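You operate a simulated robot arm through the tools that you are given. There is no shell and no other tool. Be economical: measure what you need, move in short steps, check, and stop when the job is done.

You run a simulated robot arm. Do the job below in one go: nothing can be reset, and whatever is moved stays where it is left.

## Task
Swap the empty white pump bottle for the orange one and soap the green valve with it.
Fine: the orange one goes in the black cup, nozzle to the test block; the valve stands in the block; the white one goes on the open drainer. Set down upright: white pump bottle, orange pump bottle, what you pick out.

It is judged by the outcome, as a careful person would: the job done as asked, and still so three seconds after it is handed in. It fails if anything else is knocked over, pushed out of place, dropped, spilled or broken.

## Robot
A 7-joint arm with a two-finger parallel gripper, fixed in place. Base frame: the origin is at the foot of the arm, x ahead of it, y to its left, z up; the work surface is at about z = 0. Units: m, rad, N and s.
With the tool pointing down near the work surface it reaches from about 0.24 to 0.62 m from the base axis. Its first joint turns from -1.152 to 1.152 rad. Payload 2.6 kg.
Tool frame: the origin (TCP) lies between the finger pads and is the grasp point; the fingertips stand 0.03 m ahead of it; z points along the fingers, y is the line along which they close. The gripper opens to 0.094 m. The fingers are 0.028 m wide and 0.01 m thick; the gripper's body (0.05 by 0.096 m) begins 0.055 m behind the TCP.
Orientation is that of the tool frame in the base frame, as a unit quaternion [x, y, z, w]. With the fingers straight down and closing along the base's y, the tool's x points along the base's -x, its y along +y and its z along -z.

## Interface
- The arm moves only by the tool nudge_tool. Its arguments are lists of equal length, an entry for each row: "translation": the shift along the tool's x, y, z in m, a list of three; "dr": the turn, a rotation vector about the tool's x, y, z in rad, a list of three; "grip": the gripper command, from -1 (fully open) to 1 (shut), values between in proportion. In form: {"translation": [[x, y, z], ...], "dr": [[rx, ry, rz], ...], "grip": [grip, ...]}. A call has 1 to 8 rows; each row shifts and turns the commanded pose from where the row before left it, along the tool's axes as they then stand. Each row takes 0.2 s and may step no farther than 0.05 m and 0.15 rad from the row before; otherwise, or with a gripper value out of range, the whole call is refused. A pose out of reach is approached as far as the arm can. The call stops where the force on the tool passes 70 N (or 10 N more than at its start, if that is more) or the arm is blocked; 0.2 s more then pass. The fingers move at their own pace (about 0.072 m/s each) and stop on an object; they squeeze with about 32 N. The grip force told is the motor's: it shows also when the fingers shut on nothing. Time passes only in rows, and 0.2 s behind the last, so rows that do not move let the fingers close. It gives the time, the measured TCP pose, the force on the tool (base axes), the opening and the grip force at its end, in the units of the frame above (readings bear some noise), with the torque about the TCP (base axes, N m) and any sound that the robot's microphone picked up.
- Cameras (640 x 400 px; columns grow to the right, rows downward): "scene" is fixed at [0.0552, 0.4557, 0.555]; the picture's right is [-0.50, -0.87, 0.00], its down [-0.55, 0.32, -0.78] and it looks along [0.67, -0.39, -0.63] (base axes); focal length 214 px, centre (320, 200). "wrist" rides on the gripper at [0.076, 0.014, -0.103] in the tool frame; the picture's right is [-0.18, 0.98, 0.00], its down [-0.75, -0.14, -0.64] and it looks along [-0.63, -0.12, 0.77] (tool axes); focal length 243 px, centre (320, 200). There is no depth. A picture from a camera that has moved, and an enlarged one, comes with that camera's place and axes in the base frame and with its lens.
- camera(camera): a new picture of that camera. No time passes.
- zoom(camera, box): a new picture of the part [left, top, right, bottom] of that camera's present view, enlarged. No time passes.
- job_done(): hands the job in; it is judged then, once.

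Work in short steps. Places have to be worked out from the pictures, the camera data and where the tool is seen: move nearer, look again, correct. Check each grasp and each placing, and mend what went wrong. You have 120 turns and 84 pictures in all, those below and enlarged ones among them. Open the gripper and draw the arm clear of the work before you hand the job in, unless the task says otherwise; then end with one line.

The tools are called after "Emit:" as a command line: name --argument value ..., lists and objects as JSON in quotes. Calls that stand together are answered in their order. nudge_tool: Moves the arm, as the interface text tells. Its arguments: {"type":"object","properties":{"translation":{"type":"array","items":{"type":"array","items":{"type":"number"}}},"dr":{"type":"array","items":{"type":"array","items":{"type":"number"}}},"grip":{"type":"array","items":{"type":"number"}}},"required":["translation","dr","grip"]} The other tools are called the same way: camera (camera) takes a picture; zoom (camera, box) takes an enlarged picture of a part of a camera's view; job_done () hands the job in.

At the start:

```text
t: 0.0
ee_pos: [0.1988, 0.2196, 0.4538]
tcp_rot: [0.0, 1.0, -0.001, 0.0]
wrist_force: [-1.2, 0.2, 0.3]
ft_torque: [-0.02, -0.01, 0.01]
grip_width: 0.094
finger_force: 0.1
```

scene: 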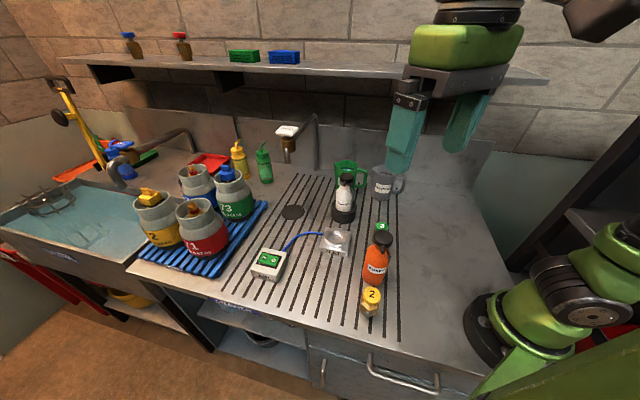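
wrist: 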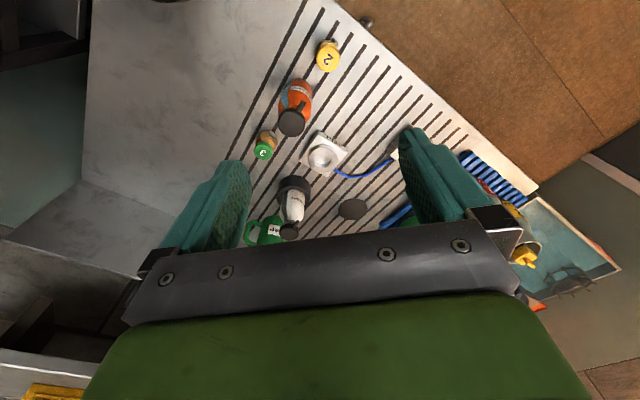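

I'll start with enlarged views of the work area to identify the bottles, cup, valves and test block.

Emit:
zoom --camera "scene" --box '[240, 140, 420, 330]'

Emit:
zoom --camera "wrist" --box '[220, 20, 420, 250]'

```text
2.11 times, centred on (330, 235) of scene
camera zoom: at [0.0552, 0.4557, 0.555], right [-0.5, -0.87, 0.0], down [-0.55, 0.32, -0.78], along [0.67, -0.39, -0.63], focal length 452 px, centre (299, 126)
```

zoom: 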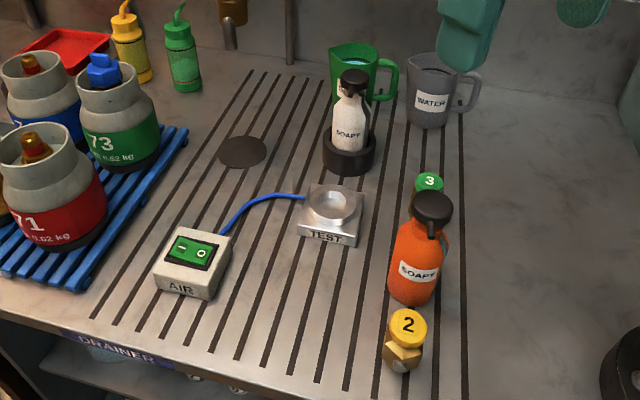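

```text
1.74 times, centred on (320, 135) of wrist
camera zoom: at [0.1219, 0.2332, 0.5553], right [0.18, 0.98, 0.0], down [0.75, -0.14, 0.64], along [0.63, -0.12, -0.77], focal length 422 px, centre (320, 313)
```

zoom: 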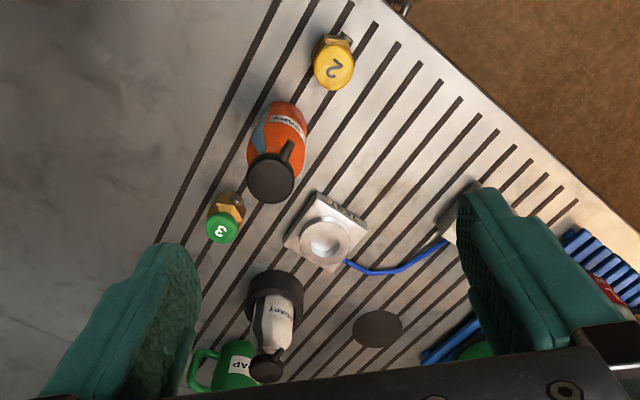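

The layout is clear: white bottle in the black cup, test block at about (0.42, 0.19), orange bottle at about (0.27, 0.16), valve 3 (green) at about (0.36, 0.06). I'll enlarge the individual items to get the nozzle directions and heights.

Emit:
zoom --camera "scene" --box '[310, 150, 390, 200]'

Emit:
zoom --camera "scene" --box '[330, 220, 426, 280]'

Emit:
zoom --camera "wrist" --box '[240, 70, 352, 140]'

Emit:
zoom --camera "wrist" --box '[240, 120, 368, 200]'

```text
8.00 times, centred on (350, 175) of scene
camera zoom: at [0.0552, 0.4557, 0.555], right [-0.5, -0.87, 0.0], down [-0.55, 0.32, -0.78], along [0.67, -0.39, -0.63], focal length 1716 px, centre (80, 400)
```

zoom: 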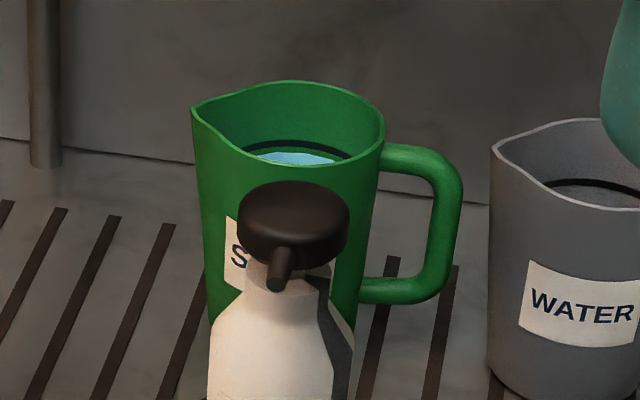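

```text
6.67 times, centred on (378, 250) of scene
camera zoom: at [0.0552, 0.4557, 0.555], right [-0.5, -0.87, 0.0], down [-0.55, 0.32, -0.78], along [0.67, -0.39, -0.63], focal length 1430 px, centre (-67, -133)
```

zoom: 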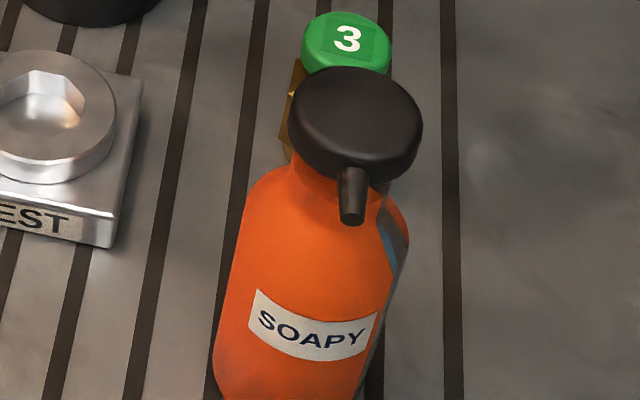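

```text
5.71 times, centred on (296, 105) of wrist
camera zoom: at [0.1219, 0.2332, 0.5553], right [0.18, 0.98, 0.0], down [0.75, -0.14, 0.64], along [0.63, -0.12, -0.77], focal length 1386 px, centre (457, 743)
```

zoom: 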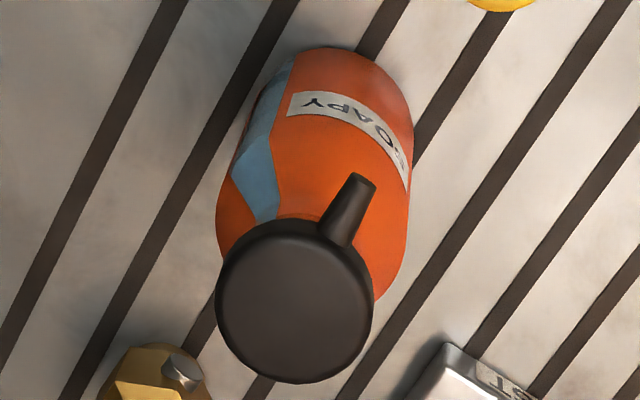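

```text
5.00 times, centred on (304, 160) of wrist
camera zoom: at [0.1219, 0.2332, 0.5553], right [0.18, 0.98, 0.0], down [0.75, -0.14, 0.64], along [0.63, -0.12, -0.77], focal length 1213 px, centre (400, 400)
```

zoom: 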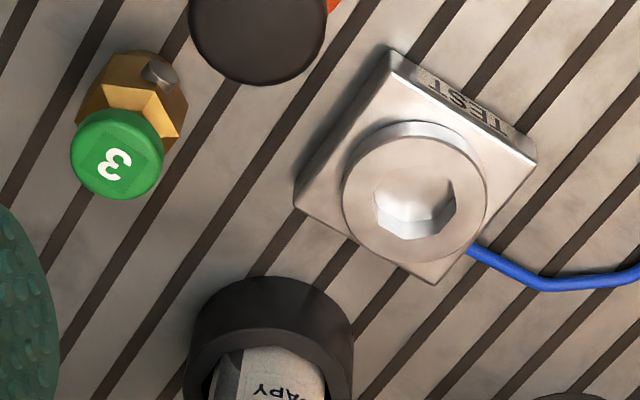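

Both nozzles point at roughly azimuth 135°, which is already from cup to block. I'll turn the tool 45° so the fingers close across the nozzle, and then move toward the white bottle, staying high.

Emit:
nudge_tool --translation '[[0, 0, 0], [0, 0, 0], [0, 0, 0], [0, 0, 0], [0, 0, 0], [0, 0, 0]]' --dr '[[0, 0, 0.131], [0, 0, 0.131], [0, 0, 0.131], [0, 0, 0.131], [0, 0, 0.131], [0, 0, 0.131]]' --grip '[-1, -1, -1, -1, -1, -1]'

Emit:
nudge_tool --translation '[[-0.0356, 0.0181, 0.0171], [-0.0356, 0.0181, 0.0171], [-0.0356, 0.0181, 0.0171], [-0.0356, 0.0181, 0.0171], [-0.0356, 0.0181, 0.0171], [-0.0356, 0.0181, 0.0171], [-0.0356, 0.0181, 0.0171]]' --dr '[[0, 0, 0], [0, 0, 0], [0, 0, 0], [0, 0, 0], [0, 0, 0], [0, 0, 0], [0, 0, 0]]' --grip '[-1, -1, -1, -1, -1, -1, -1]'

Emit:
camera --camera "wrist"

Emit:
camera --camera "scene"

```text
t: 1.4
ee_pos: [0.1981, 0.2197, 0.453]
tcp_rot: [0.384, 0.923, 0.0, -0.001]
wrist_force: [0.4, -0.6, 0.3]
ft_torque: [0.03, 0.01, -0.01]
grip_width: 0.0939
finger_force: 0.1
```

```text
t: 3.0
ee_pos: [0.4646, 0.1311, 0.3339]
tcp_rot: [0.383, 0.924, 0.001, 0.0]
wrist_force: [0.0, 0.7, 0.0]
ft_torque: [0.0, -0.01, 0.01]
grip_width: 0.094
finger_force: 0.0
```

```text
75 pictures are left
camera wrist: at [0.42, 0.1947, 0.4354], right [0.83, 0.56, 0.0], down [0.43, -0.63, 0.64], along [0.36, -0.53, -0.77], focal length 243 px, centre (320, 200)
```

wrist: 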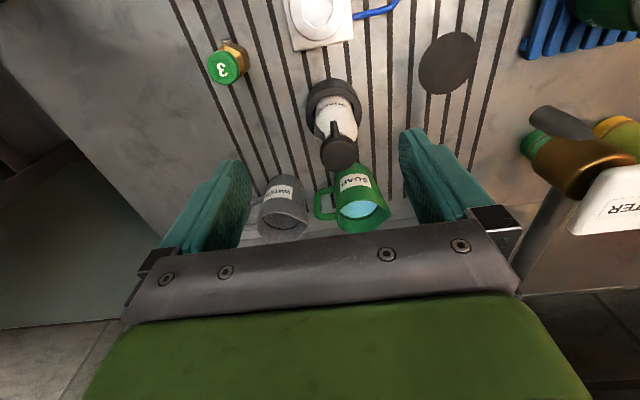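

```text
74 pictures are left
```

scene: 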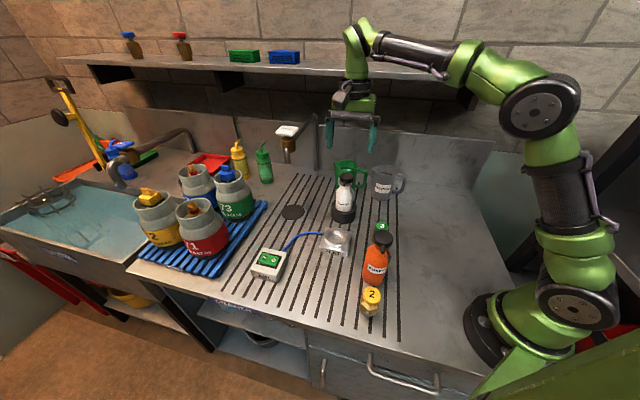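

The wrist view shows the white bottle, block and cup well from here. I'll enlarge it to pin down their coordinates.

Emit:
zoom --camera "wrist" --box '[280, 70, 392, 140]'

Emit:
zoom --camera "wrist" --box '[200, 0, 376, 110]'

Emit:
zoom --camera "scene" --box '[310, 170, 390, 220]'

```text
5.71 times, centred on (336, 105) of wrist
camera zoom: at [0.42, 0.1947, 0.4354], right [0.83, 0.56, 0.0], down [0.43, -0.63, 0.64], along [0.36, -0.53, -0.77], focal length 1386 px, centre (229, 743)
```

zoom: 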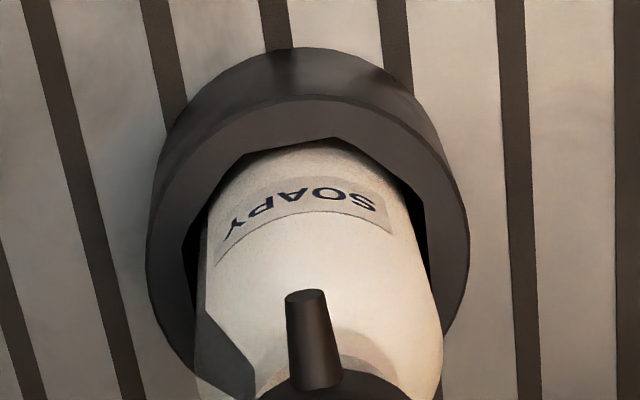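

```text
3.64 times, centred on (288, 55) of wrist
camera zoom: at [0.42, 0.1947, 0.4354], right [0.83, 0.56, 0.0], down [0.43, -0.63, 0.64], along [0.36, -0.53, -0.77], focal length 882 px, centre (436, 727)
```

zoom: 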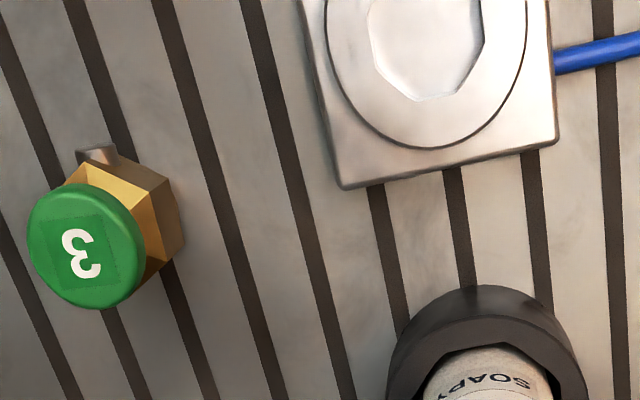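

```text
8.00 times, centred on (350, 195) of scene
camera zoom: at [0.0552, 0.4558, 0.555], right [-0.5, -0.87, 0.0], down [-0.55, 0.32, -0.78], along [0.67, -0.39, -0.63], focal length 1716 px, centre (80, 240)
```

zoom: 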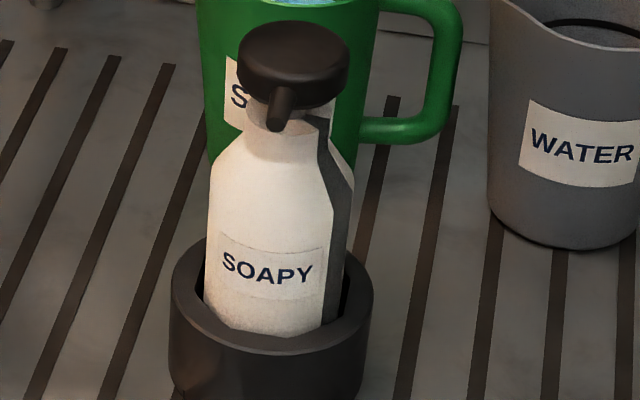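

Estimates now: cup centre at about (0.518, 0.090), white cap top at about (0.512, 0.097, 0.19), block at (0.425, 0.182) and valve 3 at (0.356, 0.064) with its top at 0.08. I'll move above the white cap and check alignment.

Emit:
nudge_tool --translation '[[-0.0204, 0.0029, 0.033], [-0.0204, 0.0029, 0.033], [-0.0204, 0.0029, 0.033], [0, 0, 0]]' --dr '[[0, 0, 0], [0, 0, 0], [0, 0, 0], [0, 0, 0]]' --grip '[-1, -1, -1, -1]'

Emit:
camera --camera "wrist"

Emit:
zoom --camera "scene" --box '[290, 120, 402, 225]'

```text
t: 4.0
ee_pos: [0.5139, 0.0941, 0.2352]
tcp_rot: [0.383, 0.924, 0.0, 0.0]
wrist_force: [0.3, 0.5, -0.4]
ft_torque: [-0.02, -0.01, 0.0]
grip_width: 0.0939
finger_force: 0.0
```

```text
70 pictures are left
camera wrist: at [0.4696, 0.158, 0.3365], right [0.83, 0.56, 0.0], down [0.43, -0.63, 0.64], along [0.36, -0.53, -0.77], focal length 243 px, centre (320, 200)
```

wrist: 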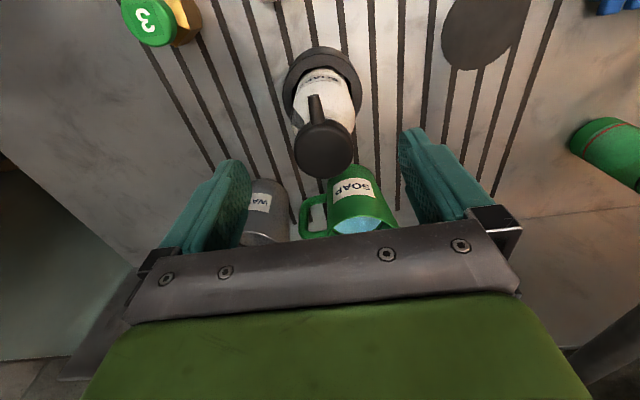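

```text
3.81 times, centred on (346, 172) of scene
camera zoom: at [0.0552, 0.4557, 0.555], right [-0.5, -0.87, 0.0], down [-0.55, 0.32, -0.78], along [0.67, -0.39, -0.63], focal length 817 px, centre (221, 305)
```

zoom: 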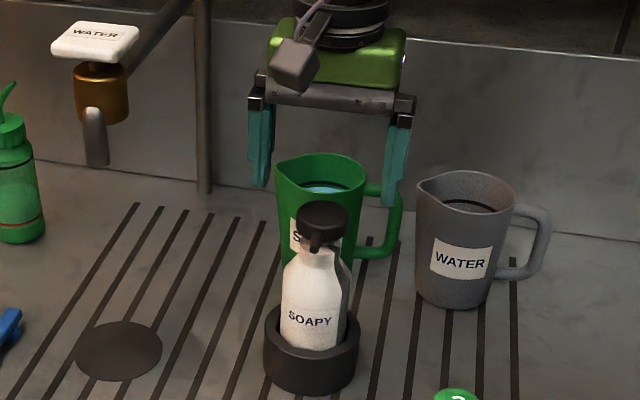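

The cap is centred between the fingers within about 2 mm and the mugs are well clear. I'll descend to TCP z≈0.145 and then close on the upper body.

Emit:
nudge_tool --translation '[[0, 0.001, 0.03], [0, 0.001, 0.03], [0, 0, 0.02], [0, 0, 0.01], [0, 0, 0]]' --dr '[[0, 0, 0], [0, 0, 0], [0, 0, 0], [0, 0, 0], [0, 0, 0]]' --grip '[-1, -1, -1, -1, -1]'

Emit:
zoom --camera "scene" --box '[290, 120, 402, 225]'

```text
t: 5.2
ee_pos: [0.5145, 0.0967, 0.1439]
tcp_rot: [0.383, 0.924, 0.0, 0.0]
wrist_force: [0.5, 0.4, 0.8]
ft_torque: [-0.02, 0.01, 0.0]
grip_width: 0.0941
finger_force: 0.0
```

```text
3.81 times, centred on (346, 172) of scene
camera zoom: at [0.0552, 0.4557, 0.555], right [-0.5, -0.87, 0.0], down [-0.55, 0.32, -0.78], along [0.67, -0.39, -0.63], focal length 817 px, centre (221, 305)
```

zoom: 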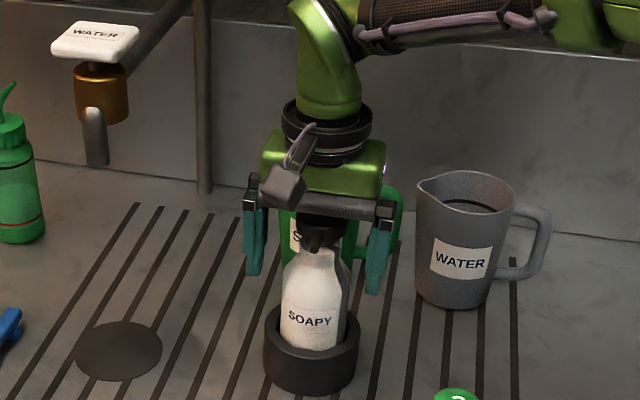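

The fingertips overlap the straight body by about 15 mm. I'll close and read the opening.

Emit:
nudge_tool --translation '[[0, 0, 0.003], [0, 0, 0], [0, 0, 0], [0, 0, 0]]' --dr '[[0, 0, 0], [0, 0, 0], [0, 0, 0], [0, 0, 0]]' --grip '[-1, 1, 1, 1]'

Emit:
zoom --camera "scene" --box '[290, 120, 402, 225]'

```text
t: 6.2
ee_pos: [0.5157, 0.096, 0.142]
tcp_rot: [0.383, 0.924, 0.0, -0.001]
wrist_force: [-0.8, -0.4, 0.1]
ft_torque: [-0.08, -0.09, -0.05]
grip_width: 0.061
finger_force: 32.0
```

```text
3.81 times, centred on (346, 172) of scene
camera zoom: at [0.0552, 0.4557, 0.555], right [-0.5, -0.87, 0.0], down [-0.55, 0.32, -0.78], along [0.67, -0.39, -0.63], focal length 817 px, centre (221, 305)
```

zoom: 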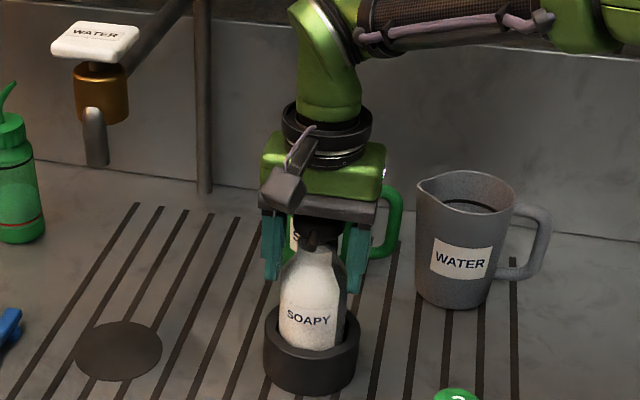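

The grasp is firm at 0.061 m. I'll lift straight up slowly so the cup isn't dragged.

Emit:
nudge_tool --translation '[[0, 0, -0.015], [0, 0, -0.02], [0, 0, -0.03], [0, 0, -0.03], [0, 0, -0.03], [0, 0, 0]]' --dr '[[0, 0, 0], [0, 0, 0], [0, 0, 0], [0, 0, 0], [0, 0, 0], [0, 0, 0]]' --grip '[1, 1, 1, 1, 1, 1]'

Emit:
zoom --camera "scene" --box '[290, 80, 420, 225]'

Emit:
camera --camera "wrist"

```text
t: 7.6
ee_pos: [0.5154, 0.0956, 0.2676]
tcp_rot: [0.382, 0.924, 0.0, 0.0]
wrist_force: [0.2, -0.3, -3.4]
ft_torque: [0.02, 0.04, -0.01]
grip_width: 0.0613
finger_force: 32.8
```

```text
2.76 times, centred on (355, 152) of scene
camera zoom: at [0.0552, 0.4558, 0.555], right [-0.5, -0.87, 0.0], down [-0.55, 0.32, -0.78], along [0.67, -0.39, -0.63], focal length 592 px, centre (223, 331)
```

zoom: 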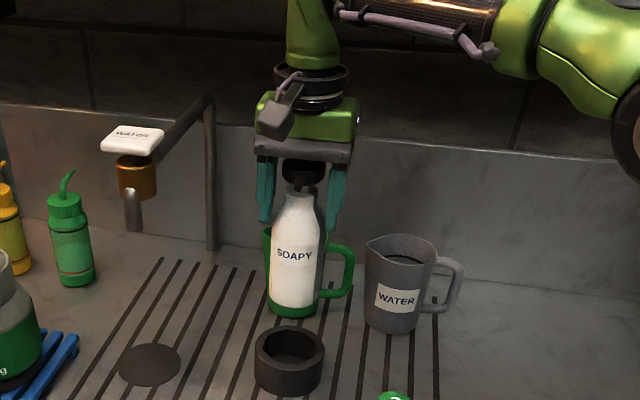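

```text
65 pictures are left
camera wrist: at [0.471, 0.1601, 0.3687], right [0.83, 0.56, 0.0], down [0.43, -0.63, 0.64], along [0.36, -0.53, -0.77], focal length 243 px, centre (320, 200)
```

wrist: 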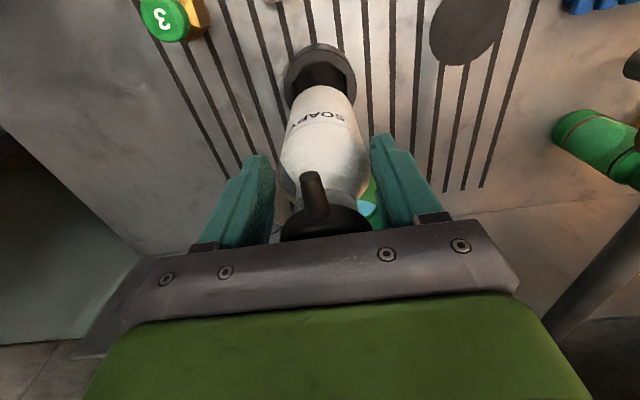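

The bottle is out and upright. I'll enlarge the emptied cup to get its exact centre and shape.

Emit:
zoom --camera "scene" --box '[318, 185, 382, 225]'

Emit:
zoom --camera "wrist" --box '[264, 30, 376, 100]'

```text
10.00 times, centred on (350, 205) of scene
camera zoom: at [0.0552, 0.4558, 0.555], right [-0.5, -0.87, 0.0], down [-0.55, 0.32, -0.78], along [0.67, -0.39, -0.63], focal length 2145 px, centre (20, 150)
```

zoom: 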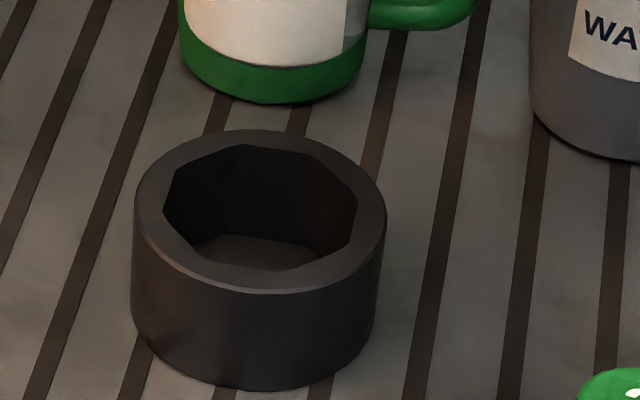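

```text
5.71 times, centred on (320, 65) of wrist
camera zoom: at [0.471, 0.1601, 0.3687], right [0.83, 0.56, 0.0], down [0.43, -0.63, 0.64], along [0.36, -0.53, -0.77], focal length 1386 px, centre (320, 971)
```

zoom: 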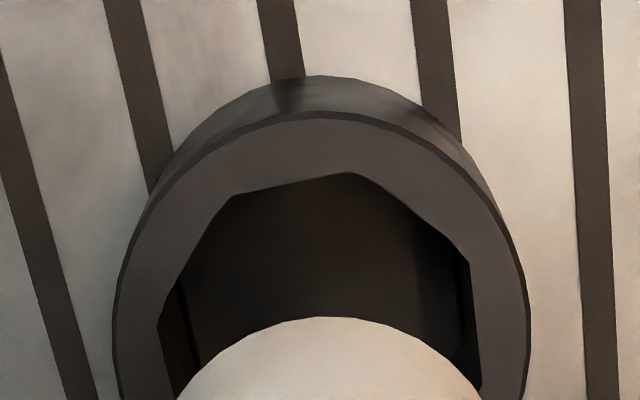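

The cup is at about (0.521, 0.088). I'll carry the white bottle over the block at this height to the open grooved area at about (0.355, 0.275).

Emit:
nudge_tool --translation '[[0.03, 0.0017, 0], [0.03, 0.0017, 0], [0.03, 0.0017, 0], [0.03, 0.0017, 0], [0.03, 0.0017, 0], [0.03, 0.0017, 0], [0.03, 0.0017, 0], [0.03, 0.0017, 0]]' --dr '[[0, 0, 0], [0, 0, 0], [0, 0, 0], [0, 0, 0], [0, 0, 0], [0, 0, 0], [0, 0, 0], [0, 0, 0]]' --grip '[1, 1, 1, 1, 1, 1, 1, 1]'

Emit:
camera --camera "scene"

Emit:
camera --camera "wrist"

```text
t: 9.4
ee_pos: [0.3548, 0.2769, 0.2677]
tcp_rot: [0.383, 0.924, 0.001, 0.0]
wrist_force: [-0.5, -0.5, -3.7]
ft_torque: [0.03, 0.05, 0.0]
grip_width: 0.0613
finger_force: 31.7
```

```text
62 pictures are left
```

scene: 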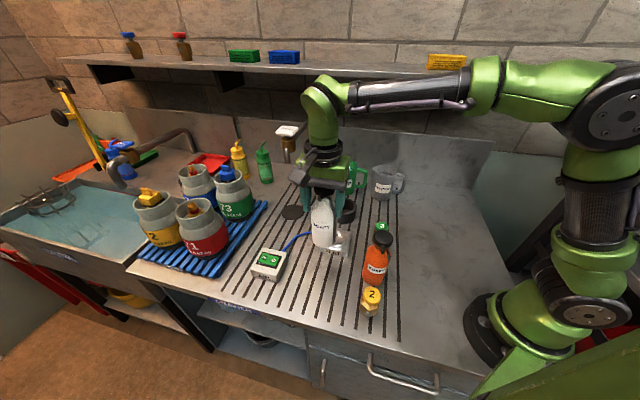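

```text
61 pictures are left
camera wrist: at [0.3109, 0.3401, 0.3681], right [0.83, 0.56, 0.0], down [0.43, -0.63, 0.64], along [0.36, -0.53, -0.77], focal length 243 px, centre (320, 200)
```

wrist: 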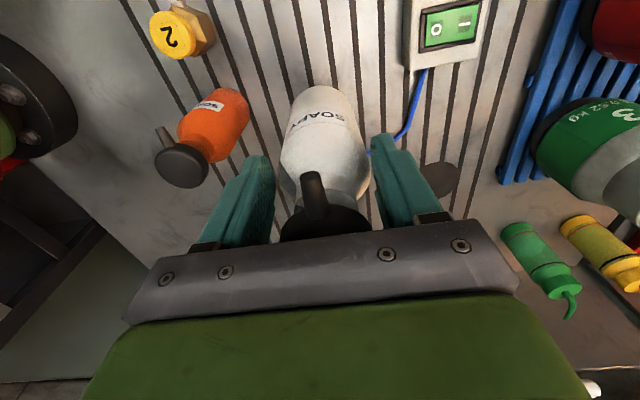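

The spot below is clear. I'll descend to just above the surface, then go in small steps until contact.

Emit:
nudge_tool --translation '[[0, 0, 0.04], [0, 0, 0.04], [0, 0, 0.03], [0, 0, 0.01], [0, 0, 0]]' --dr '[[0, 0, 0], [0, 0, 0], [0, 0, 0], [0, 0, 0], [0, 0, 0]]' --grip '[1, 1, 1, 1, 1]'

Emit:
nudge_tool --translation '[[0, 0, 0.004], [0, 0, 0.003]]' --dr '[[0, 0, 0], [0, 0, 0]]' --grip '[1, 1]'

Emit:
zoom --camera "scene" --box '[260, 190, 404, 290]'

```text
t: 10.6
ee_pos: [0.3553, 0.2758, 0.1458]
tcp_rot: [0.384, 0.924, -0.001, -0.001]
wrist_force: [0.3, -0.6, -3.8]
ft_torque: [0.01, 0.06, -0.05]
grip_width: 0.0612
finger_force: 32.2
```

```text
t: 11.2
ee_pos: [0.3553, 0.2753, 0.1395]
tcp_rot: [0.383, 0.924, 0.0, 0.0]
wrist_force: [0.0, -0.4, -2.9]
ft_torque: [0.03, 0.01, -0.04]
grip_width: 0.061
finger_force: 32.0
```

```text
4.00 times, centred on (332, 240) of scene
camera zoom: at [0.0552, 0.4558, 0.555], right [-0.5, -0.87, 0.0], down [-0.55, 0.32, -0.78], along [0.67, -0.39, -0.63], focal length 858 px, centre (272, 40)
```

zoom: 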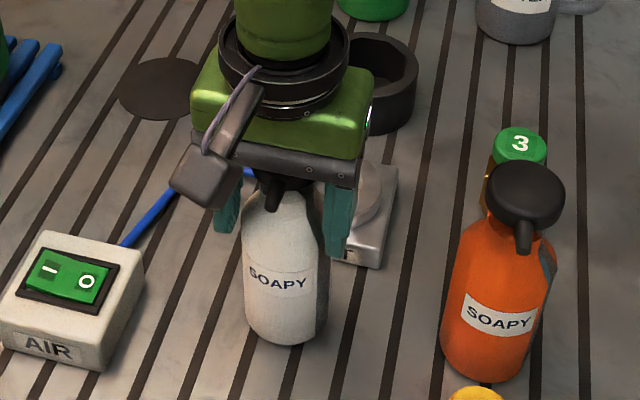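

It is still hanging in the air, so I'll continue down in small steps.

Emit:
nudge_tool --translation '[[0, 0, 0.003], [0, 0, 0.002], [0, 0, 0]]' --dr '[[0, 0, 0], [0, 0, 0], [0, 0, 0]]' --grip '[1, 1, 1]'

Emit:
nudge_tool --translation '[[0, 0, 0.002], [0, 0, 0]]' --dr '[[0, 0, 0], [0, 0, 0]]' --grip '[1, 1]'

```text
t: 12.0
ee_pos: [0.3547, 0.2768, 0.1357]
tcp_rot: [0.383, 0.924, 0.002, 0.001]
wrist_force: [-3.3, -2.3, 11.7]
ft_torque: [-0.26, 0.03, -0.07]
grip_width: 0.0608
finger_force: 32.4
```

```text
t: 12.6
ee_pos: [0.3535, 0.2771, 0.1335]
tcp_rot: [0.383, 0.924, 0.002, 0.0]
wrist_force: [-6.6, 3.9, 18.0]
ft_torque: [0.08, 0.02, 0.05]
grip_width: 0.0595
finger_force: 32.5
```

The bottle has touched down (contact at z≈0.136). I'll ease the pressure and open.

Emit:
nudge_tool --translation '[[0, 0, -0.002], [0, 0, 0], [0, 0, 0], [0, 0, 0]]' --dr '[[0, 0, 0], [0, 0, 0], [0, 0, 0], [0, 0, 0]]' --grip '[1, 0, -1, -1]'

Emit:
zoom --camera "scene" --box '[260, 190, 404, 290]'

Emit:
camera --camera "wrist"

```text
t: 13.6
ee_pos: [0.3557, 0.2765, 0.1341]
tcp_rot: [0.384, 0.923, -0.001, 0.0]
wrist_force: [-0.2, 0.7, 0.1]
ft_torque: [-0.02, 0.0, 0.0]
grip_width: 0.094
finger_force: 0.0
```

```text
4.00 times, centred on (332, 240) of scene
camera zoom: at [0.0552, 0.4557, 0.555], right [-0.5, -0.87, 0.0], down [-0.55, 0.32, -0.78], along [0.67, -0.39, -0.63], focal length 858 px, centre (272, 40)
```

zoom: 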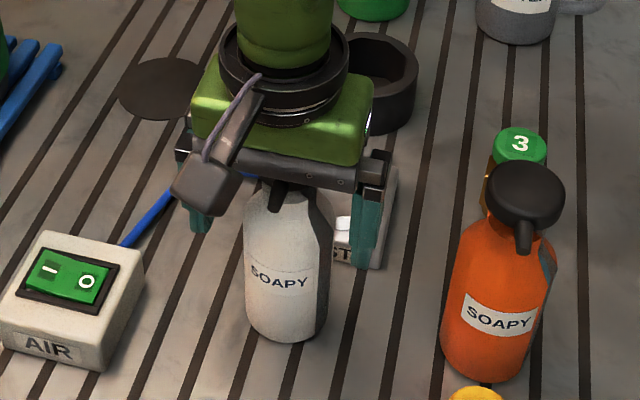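

```text
58 pictures are left
camera wrist: at [0.3111, 0.3399, 0.236], right [0.83, 0.56, 0.0], down [0.43, -0.63, 0.64], along [0.36, -0.53, -0.77], focal length 243 px, centre (320, 200)
```

wrist: 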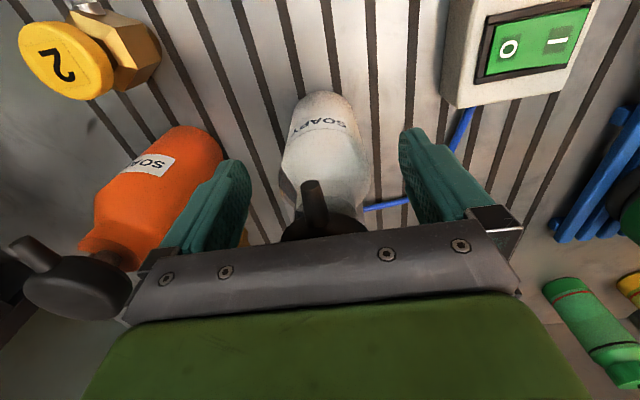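

The white bottle stands alone. I'll raise straight up clear of it and look at where it and the orange bottle are.

Emit:
nudge_tool --translation '[[0, 0, -0.03], [0, 0, -0.04], [0, 0, -0.045], [0, 0, -0.045], [0, 0, 0]]' --dr '[[0, 0, 0], [0, 0, 0], [0, 0, 0], [0, 0, 0], [0, 0, 0]]' --grip '[-1, -1, -1, -1, -1]'

Emit:
camera --camera "wrist"

Emit:
zoom --camera "scene" --box '[290, 210, 402, 280]'

```text
t: 14.8
ee_pos: [0.3543, 0.2768, 0.2959]
tcp_rot: [0.383, 0.924, 0.0, 0.0]
wrist_force: [-0.3, 0.1, 0.3]
ft_torque: [0.01, 0.02, 0.0]
grip_width: 0.0939
finger_force: 0.0
```

```text
57 pictures are left
camera wrist: at [0.3102, 0.3398, 0.3972], right [0.83, 0.56, 0.0], down [0.43, -0.63, 0.64], along [0.36, -0.53, -0.77], focal length 243 px, centre (320, 200)
```

wrist: 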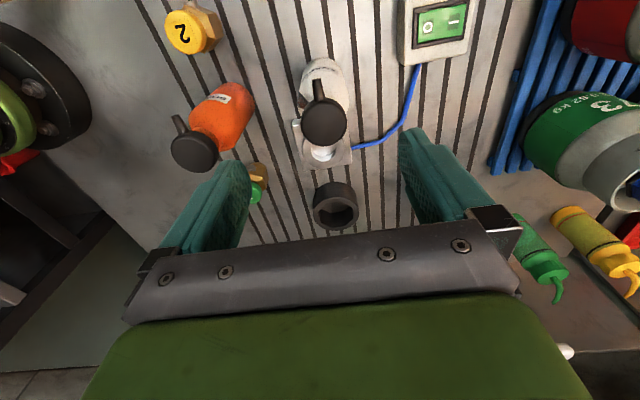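

```text
5.71 times, centred on (346, 245) of scene
camera zoom: at [0.0552, 0.4557, 0.555], right [-0.5, -0.87, 0.0], down [-0.55, 0.32, -0.78], along [0.67, -0.39, -0.63], focal length 1226 px, centre (171, -57)
```

zoom: 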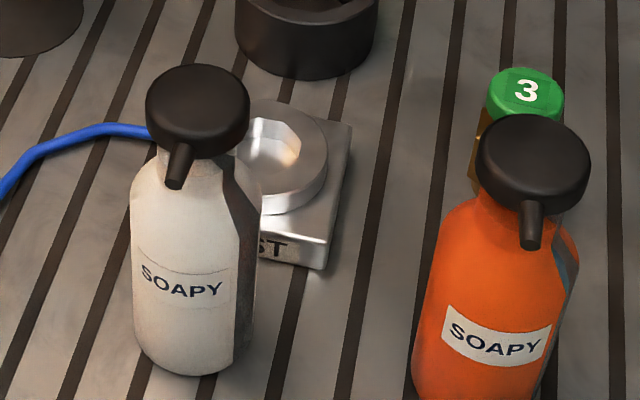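

Comparing cap and TCP, the white bottle sat about 1.3 cm off the TCP along tool x, which puts the cup centre at about (0.524, 0.086). The orange bottle is at (0.272, 0.1605), top at about 0.17, so I'll move above it to check its nozzle direction.

Emit:
nudge_tool --translation '[[-0.006, -0.0352, 0.0125], [-0.006, -0.0352, 0.0125], [-0.006, -0.0352, 0.0125], [-0.0058, -0.035, 0.0125], [0, 0, 0]]' --dr '[[0, 0, 0], [0, 0, 0], [0, 0, 0], [0, 0, 0], [0, 0, 0]]' --grip '[-1, -1, -1, -1, -1]'

Emit:
zoom --camera "wrist" --box '[220, 60, 412, 180]'

Emit:
zoom --camera "scene" --box '[330, 190, 426, 320]'

```text
t: 16.0
ee_pos: [0.273, 0.1591, 0.2445]
tcp_rot: [0.383, 0.924, 0.0, -0.001]
wrist_force: [0.3, 0.3, 0.7]
ft_torque: [-0.02, 0.03, -0.01]
grip_width: 0.094
finger_force: 0.1
```

```text
3.33 times, centred on (316, 120) of wrist
camera zoom: at [0.2285, 0.2229, 0.3469], right [0.83, 0.56, 0.0], down [0.43, -0.63, 0.64], along [0.36, -0.53, -0.77], focal length 809 px, centre (333, 467)
```

zoom: 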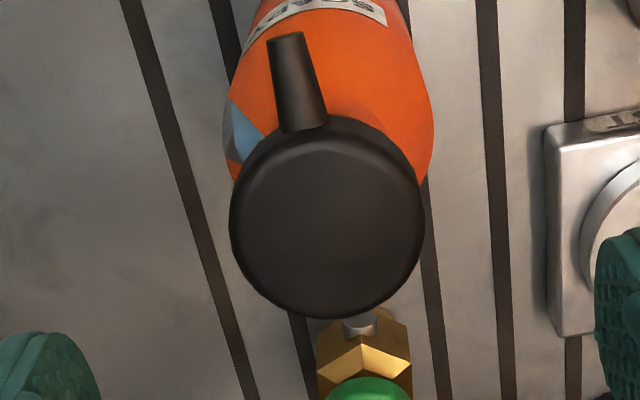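

```text
3.08 times, centred on (378, 255) of scene
camera zoom: at [0.0552, 0.4557, 0.555], right [-0.5, -0.87, 0.0], down [-0.55, 0.32, -0.78], along [0.67, -0.39, -0.63], focal length 660 px, centre (142, 31)
```

zoom: 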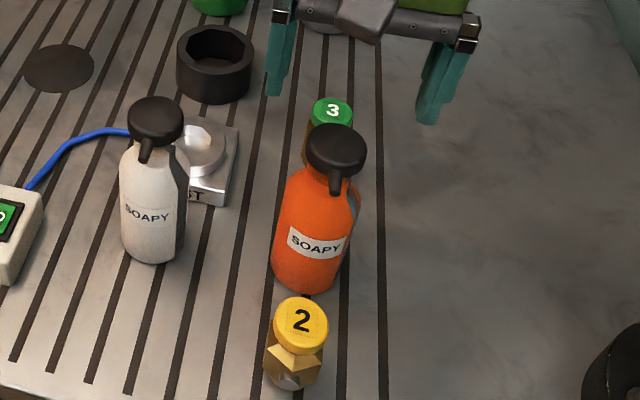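

The nozzle azimuth is about 140° and the cap centre about (0.2695, 0.162). I'll turn the tool 0.08 rad to match, centre on it and descend to z≈0.127.

Emit:
nudge_tool --translation '[[0.0045, -0.0004, 0], [0, 0, 0.035], [0, 0, 0.035], [0, 0, 0.03], [0, 0, 0.0175], [0, 0, 0]]' --dr '[[0, 0, -0.08], [0, 0, 0], [0, 0, 0], [0, 0, 0], [0, 0, 0], [0, 0, 0]]' --grip '[-1, -1, -1, -1, -1, -1]'

Emit:
zoom --camera "scene" --box '[330, 190, 426, 320]'

Emit:
camera --camera "wrist"

```text
t: 17.4
ee_pos: [0.269, 0.1628, 0.1272]
tcp_rot: [0.346, 0.938, 0.0, 0.0]
wrist_force: [0.2, -0.1, 0.0]
ft_torque: [0.0, 0.0, 0.01]
grip_width: 0.0942
finger_force: 0.0
```

```text
3.08 times, centred on (378, 255) of scene
camera zoom: at [0.0552, 0.4557, 0.555], right [-0.5, -0.87, 0.0], down [-0.55, 0.32, -0.78], along [0.67, -0.39, -0.63], focal length 660 px, centre (142, 31)
```

zoom: 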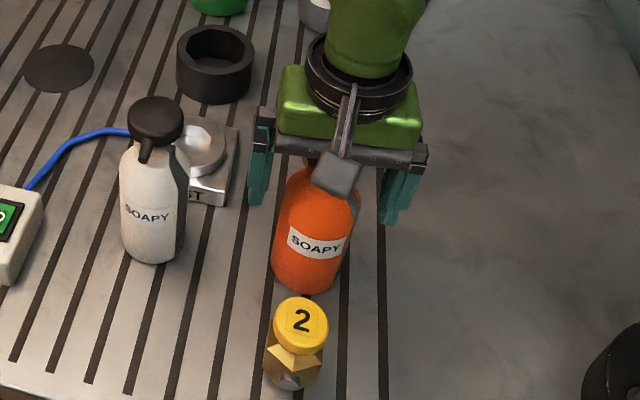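

```text
52 pictures are left
camera wrist: at [0.2204, 0.2226, 0.2293], right [0.78, 0.63, 0.0], down [0.48, -0.6, 0.64], along [0.4, -0.5, -0.77], focal length 243 px, centre (320, 200)
```

wrist: 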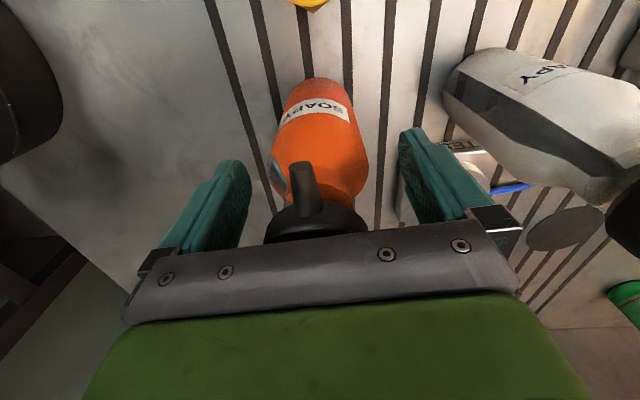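

Alignment looks right; the nozzle tip sits where predicted for a centred bottle. I'll close on it.

Emit:
nudge_tool --translation '[[0, 0, 0], [0, 0, 0], [0, 0, 0]]' --dr '[[0, 0, 0], [0, 0, 0], [0, 0, 0]]' --grip '[1, 1, 1]'

Emit:
nudge_tool --translation '[[0, 0, -0.02], [0, 0, -0.03], [0, 0, -0.04], [0, 0, -0.04], [0, 0, 0]]' --dr '[[0, 0, 0], [0, 0, 0], [0, 0, 0], [0, 0, 0], [0, 0, 0]]' --grip '[1, 1, 1, 1, 1]'

Emit:
camera --camera "scene"

Emit:
camera --camera "wrist"

```text
t: 18.2
ee_pos: [0.2692, 0.1633, 0.128]
tcp_rot: [0.346, 0.938, 0.0, 0.0]
wrist_force: [0.1, -1.1, -0.1]
ft_torque: [-0.01, 0.05, -0.04]
grip_width: 0.0614
finger_force: 32.0
```

```text
t: 19.4
ee_pos: [0.267, 0.1619, 0.2572]
tcp_rot: [0.345, 0.938, -0.001, 0.0]
wrist_force: [-0.1, -0.5, -6.0]
ft_torque: [0.01, 0.05, 0.03]
grip_width: 0.0615
finger_force: 32.3
```

```text
51 pictures are left
```

scene: 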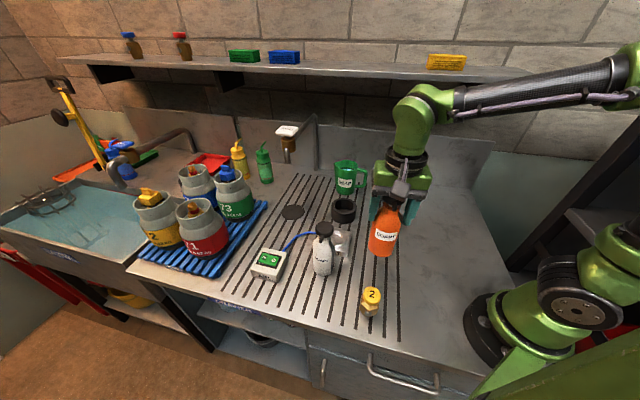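

```text
50 pictures are left
camera wrist: at [0.2192, 0.223, 0.3594], right [0.78, 0.63, 0.0], down [0.48, -0.6, 0.64], along [0.4, -0.5, -0.77], focal length 243 px, centre (320, 200)
```

wrist: 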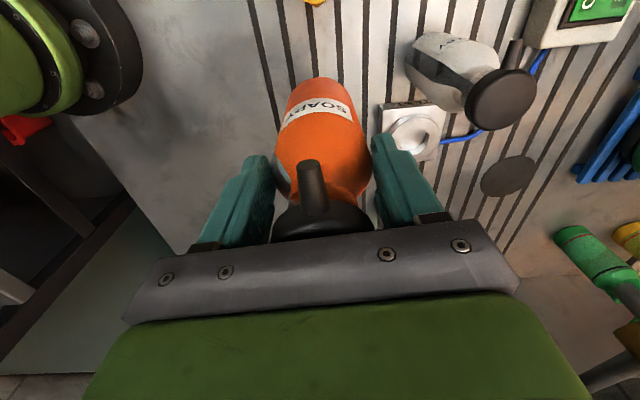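

The orange bottle is held upright (about 0.6 kg). I'll turn back to 135° and carry it over the cup.

Emit:
nudge_tool --translation '[[0, 0, 0], [-0.03364, 0.01829, 0], [-0.03364, 0.01829, 0], [-0.03364, 0.01829, 0], [-0.03364, 0.01829, 0], [-0.03364, 0.01829, 0], [-0.03364, 0.01829, 0], [-0.03364, 0.01829, 0]]' --dr '[[0, 0, 0.08], [0, 0, 0], [0, 0, 0], [0, 0, 0], [0, 0, 0], [0, 0, 0], [0, 0, 0], [0, 0, 0]]' --grip '[1, 1, 1, 1, 1, 1, 1, 1]'

Emit:
nudge_tool --translation '[[0, 0, 0.025], [0, 0, 0.025], [0, 0, 0.02], [0, 0, 0]]' --dr '[[0, 0, 0], [0, 0, 0], [0, 0, 0], [0, 0, 0]]' --grip '[1, 1, 1, 1]'

Emit:
zoom --camera "scene" --box '[300, 150, 396, 225]'

Emit:
camera --camera "wrist"

```text
t: 21.2
ee_pos: [0.5247, 0.085, 0.2564]
tcp_rot: [0.383, 0.924, -0.001, 0.0]
wrist_force: [0.8, -0.6, -5.2]
ft_torque: [0.04, 0.03, 0.01]
grip_width: 0.0615
finger_force: 31.7
```

```text
t: 22.2
ee_pos: [0.5277, 0.0874, 0.1853]
tcp_rot: [0.384, 0.923, 0.0, -0.001]
wrist_force: [-0.1, 0.0, -4.8]
ft_torque: [0.01, 0.01, -0.03]
grip_width: 0.0614
finger_force: 32.5
```

```text
5.33 times, centred on (348, 188) of scene
camera zoom: at [0.0553, 0.4558, 0.555], right [-0.5, -0.87, 0.0], down [-0.55, 0.32, -0.78], along [0.67, -0.39, -0.63], focal length 1144 px, centre (171, 267)
```

zoom: 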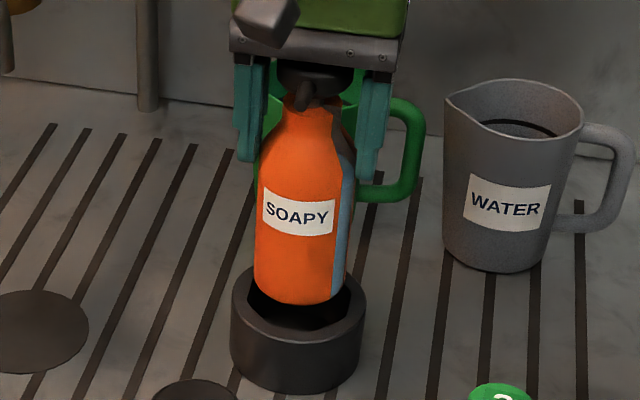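

```text
48 pictures are left
camera wrist: at [0.4822, 0.1501, 0.2876], right [0.83, 0.56, 0.0], down [0.43, -0.63, 0.64], along [0.36, -0.53, -0.77], focal length 243 px, centre (320, 200)
```

wrist: 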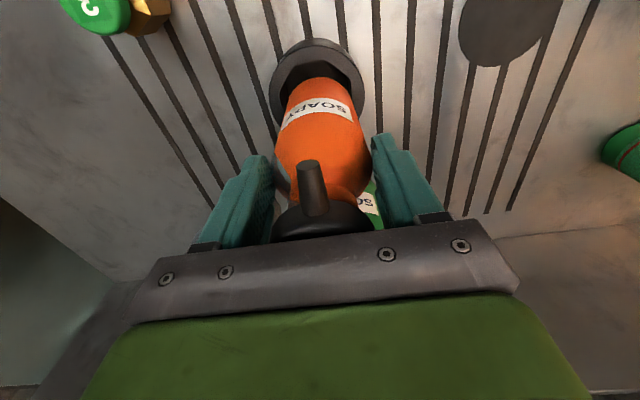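

The bottle's base is about 12 mm above the rim. I'll check the alignment with closer views before inserting.

Emit:
zoom --camera "scene" --box '[326, 190, 374, 220]'

Emit:
zoom --camera "wrist" --box '[264, 30, 376, 100]'

```text
13.33 times, centred on (350, 205) of scene
camera zoom: at [0.0553, 0.4558, 0.555], right [-0.5, -0.87, 0.0], down [-0.55, 0.32, -0.78], along [0.67, -0.39, -0.63], focal length 2860 px, centre (-80, 133)
```

zoom: 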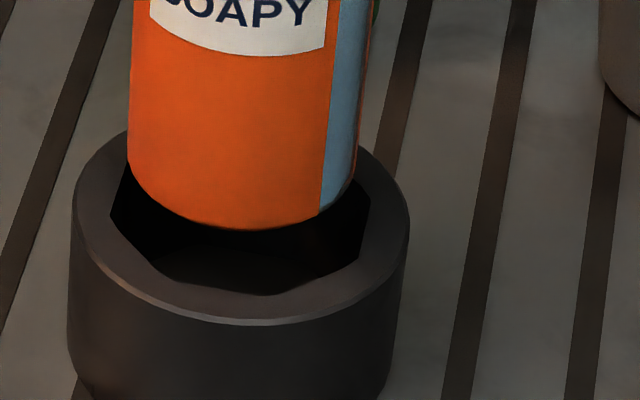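

```text
5.71 times, centred on (320, 65) of wrist
camera zoom: at [0.4822, 0.1501, 0.2876], right [0.83, 0.56, 0.0], down [0.43, -0.63, 0.64], along [0.36, -0.53, -0.77], focal length 1386 px, centre (320, 971)
```

zoom: 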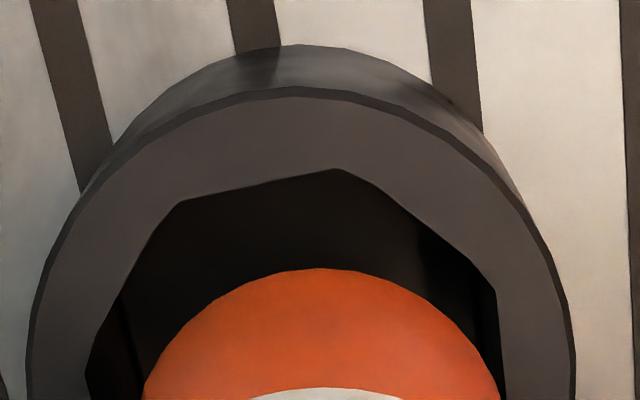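

Both views put the bottle about 5–6 mm too far from the camera side relative to the cup. I'll correct by +5.5 mm along tool x and −2 mm along tool y and look again.

Emit:
nudge_tool --translation '[[0.0055, -0.002, 0], [0, 0, 0]]' --dr '[[0, 0, 0], [0, 0, 0]]' --grip '[1, 1]'

Emit:
zoom --camera "scene" --box '[326, 190, 374, 220]'

Emit:
zoom --camera "wrist" --box '[264, 30, 376, 100]'

```text
t: 22.8
ee_pos: [0.5214, 0.0896, 0.1866]
tcp_rot: [0.384, 0.923, 0.0, 0.0]
wrist_force: [-0.1, 0.7, -6.0]
ft_torque: [0.0, 0.0, -0.04]
grip_width: 0.0616
finger_force: 31.6
```

```text
13.33 times, centred on (350, 205) of scene
camera zoom: at [0.0553, 0.4558, 0.555], right [-0.5, -0.87, 0.0], down [-0.55, 0.32, -0.78], along [0.67, -0.39, -0.63], focal length 2860 px, centre (-80, 133)
```

zoom: 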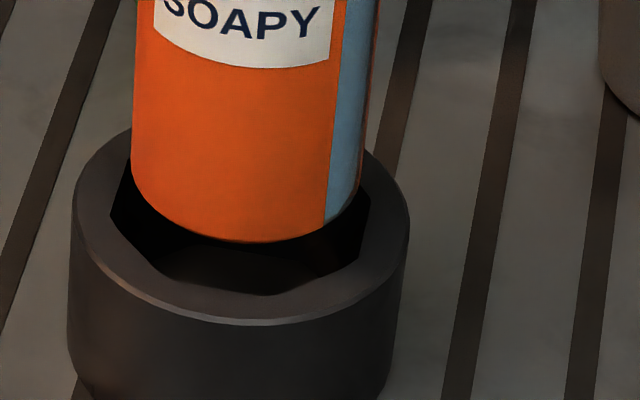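

```text
5.71 times, centred on (320, 65) of wrist
camera zoom: at [0.4769, 0.1525, 0.2883], right [0.83, 0.56, 0.0], down [0.43, -0.63, 0.64], along [0.36, -0.53, -0.77], focal length 1386 px, centre (320, 971)
```

zoom: 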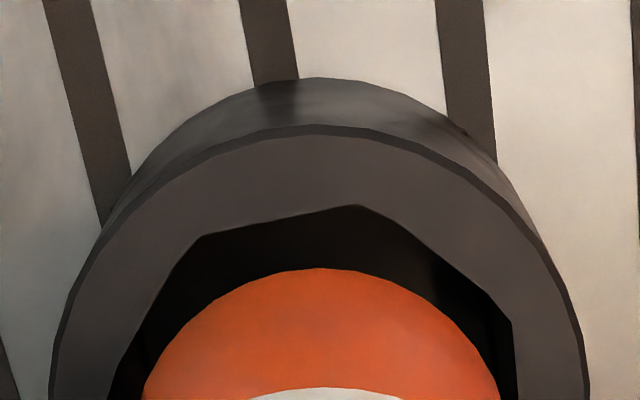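

Lateral alignment is now centred, with roughly 1–1.5 mm left toward the camera. I'll apply that and lower 12 mm into the mouth to check forces.

Emit:
nudge_tool --translation '[[0.0014, 0, 0.003], [0, 0, 0.005], [0, 0, 0.004], [0, 0, 0.004], [0, 0, 0]]' --dr '[[0, 0, 0], [0, 0, 0], [0, 0, 0], [0, 0, 0], [0, 0, 0]]' --grip '[1, 1, 1, 1, 1]'

Emit:
zoom --camera "scene" --box '[326, 190, 374, 220]'

Emit:
zoom --camera "wrist" --box '[264, 30, 376, 100]'

```text
t: 24.0
ee_pos: [0.5189, 0.0903, 0.1718]
tcp_rot: [0.384, 0.923, 0.0, -0.001]
wrist_force: [-0.2, -0.1, -5.0]
ft_torque: [0.03, 0.02, 0.0]
grip_width: 0.0613
finger_force: 31.4
```

```text
13.33 times, centred on (350, 205) of scene
camera zoom: at [0.0553, 0.4558, 0.555], right [-0.5, -0.87, 0.0], down [-0.55, 0.32, -0.78], along [0.67, -0.39, -0.63], focal length 2860 px, centre (-80, 133)
```

zoom: 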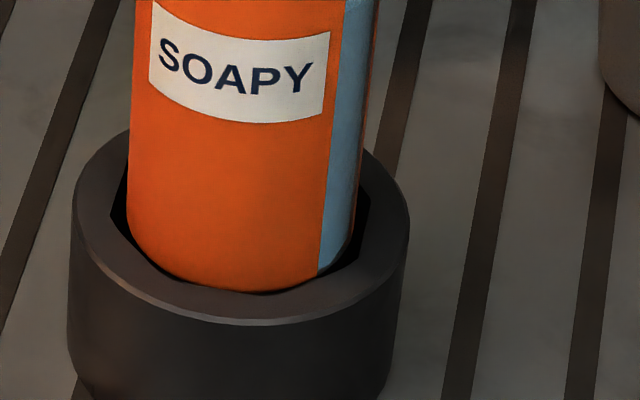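

```text
5.71 times, centred on (320, 65) of wrist
camera zoom: at [0.4753, 0.1541, 0.2727], right [0.83, 0.56, 0.0], down [0.43, -0.63, 0.64], along [0.36, -0.53, -0.77], focal length 1386 px, centre (320, 971)
```

zoom: 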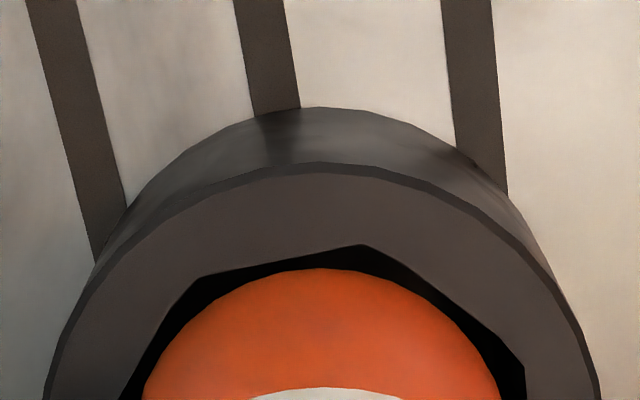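

The base is at rim level with little side force, and the near-side gap is about 1.3 mm. I'll back off 0.6 mm and keep lowering in small steps.

Emit:
nudge_tool --translation '[[-0.0006, 0.0003, 0.003], [0, 0, 0.004], [0, 0, 0.004], [0, 0, 0]]' --dr '[[0, 0, 0], [0, 0, 0], [0, 0, 0], [0, 0, 0]]' --grip '[1, 1, 1, 1]'

```text
t: 25.0
ee_pos: [0.5196, 0.0906, 0.1596]
tcp_rot: [0.384, 0.923, 0.0, 0.0]
wrist_force: [-0.8, -0.2, -5.9]
ft_torque: [0.0, 0.04, -0.02]
grip_width: 0.0617
finger_force: 31.9
```

No contact forces, so the base is inside the cup. I expect the floor near TCP z≈0.134 and will go on lowering.

Emit:
nudge_tool --translation '[[0, 0, 0.005], [0, 0, 0.005], [0, 0, 0.005], [0, 0, 0.004], [0, 0, 0]]' --dr '[[0, 0, 0], [0, 0, 0], [0, 0, 0], [0, 0, 0], [0, 0, 0]]' --grip '[1, 1, 1, 1, 1]'

```text
t: 26.2
ee_pos: [0.5196, 0.0886, 0.1406]
tcp_rot: [0.384, 0.923, 0.0, 0.0]
wrist_force: [0.2, 0.5, -6.5]
ft_torque: [0.03, 0.0, 0.03]
grip_width: 0.0615
finger_force: 32.8
```

Still free, so now 2 mm steps until touchdown.

Emit:
nudge_tool --translation '[[0, 0, 0.002], [0, 0, 0.002], [0, 0, 0]]' --dr '[[0, 0, 0], [0, 0, 0], [0, 0, 0]]' --grip '[1, 1, 1]'

Emit:
nudge_tool --translation '[[0, 0, 0.002], [0, 0, 0]]' --dr '[[0, 0, 0], [0, 0, 0]]' --grip '[1, 1]'

```text
t: 27.0
ee_pos: [0.52, 0.0904, 0.1372]
tcp_rot: [0.384, 0.923, 0.0, 0.0]
wrist_force: [-0.7, 0.6, -6.3]
ft_torque: [0.06, 0.04, 0.01]
grip_width: 0.0615
finger_force: 32.3
```

```text
t: 27.6
ee_pos: [0.5205, 0.0897, 0.135]
tcp_rot: [0.383, 0.924, 0.0, 0.001]
wrist_force: [0.6, -0.3, -5.2]
ft_torque: [0.0, 0.01, 0.0]
grip_width: 0.0617
finger_force: 32.4
```

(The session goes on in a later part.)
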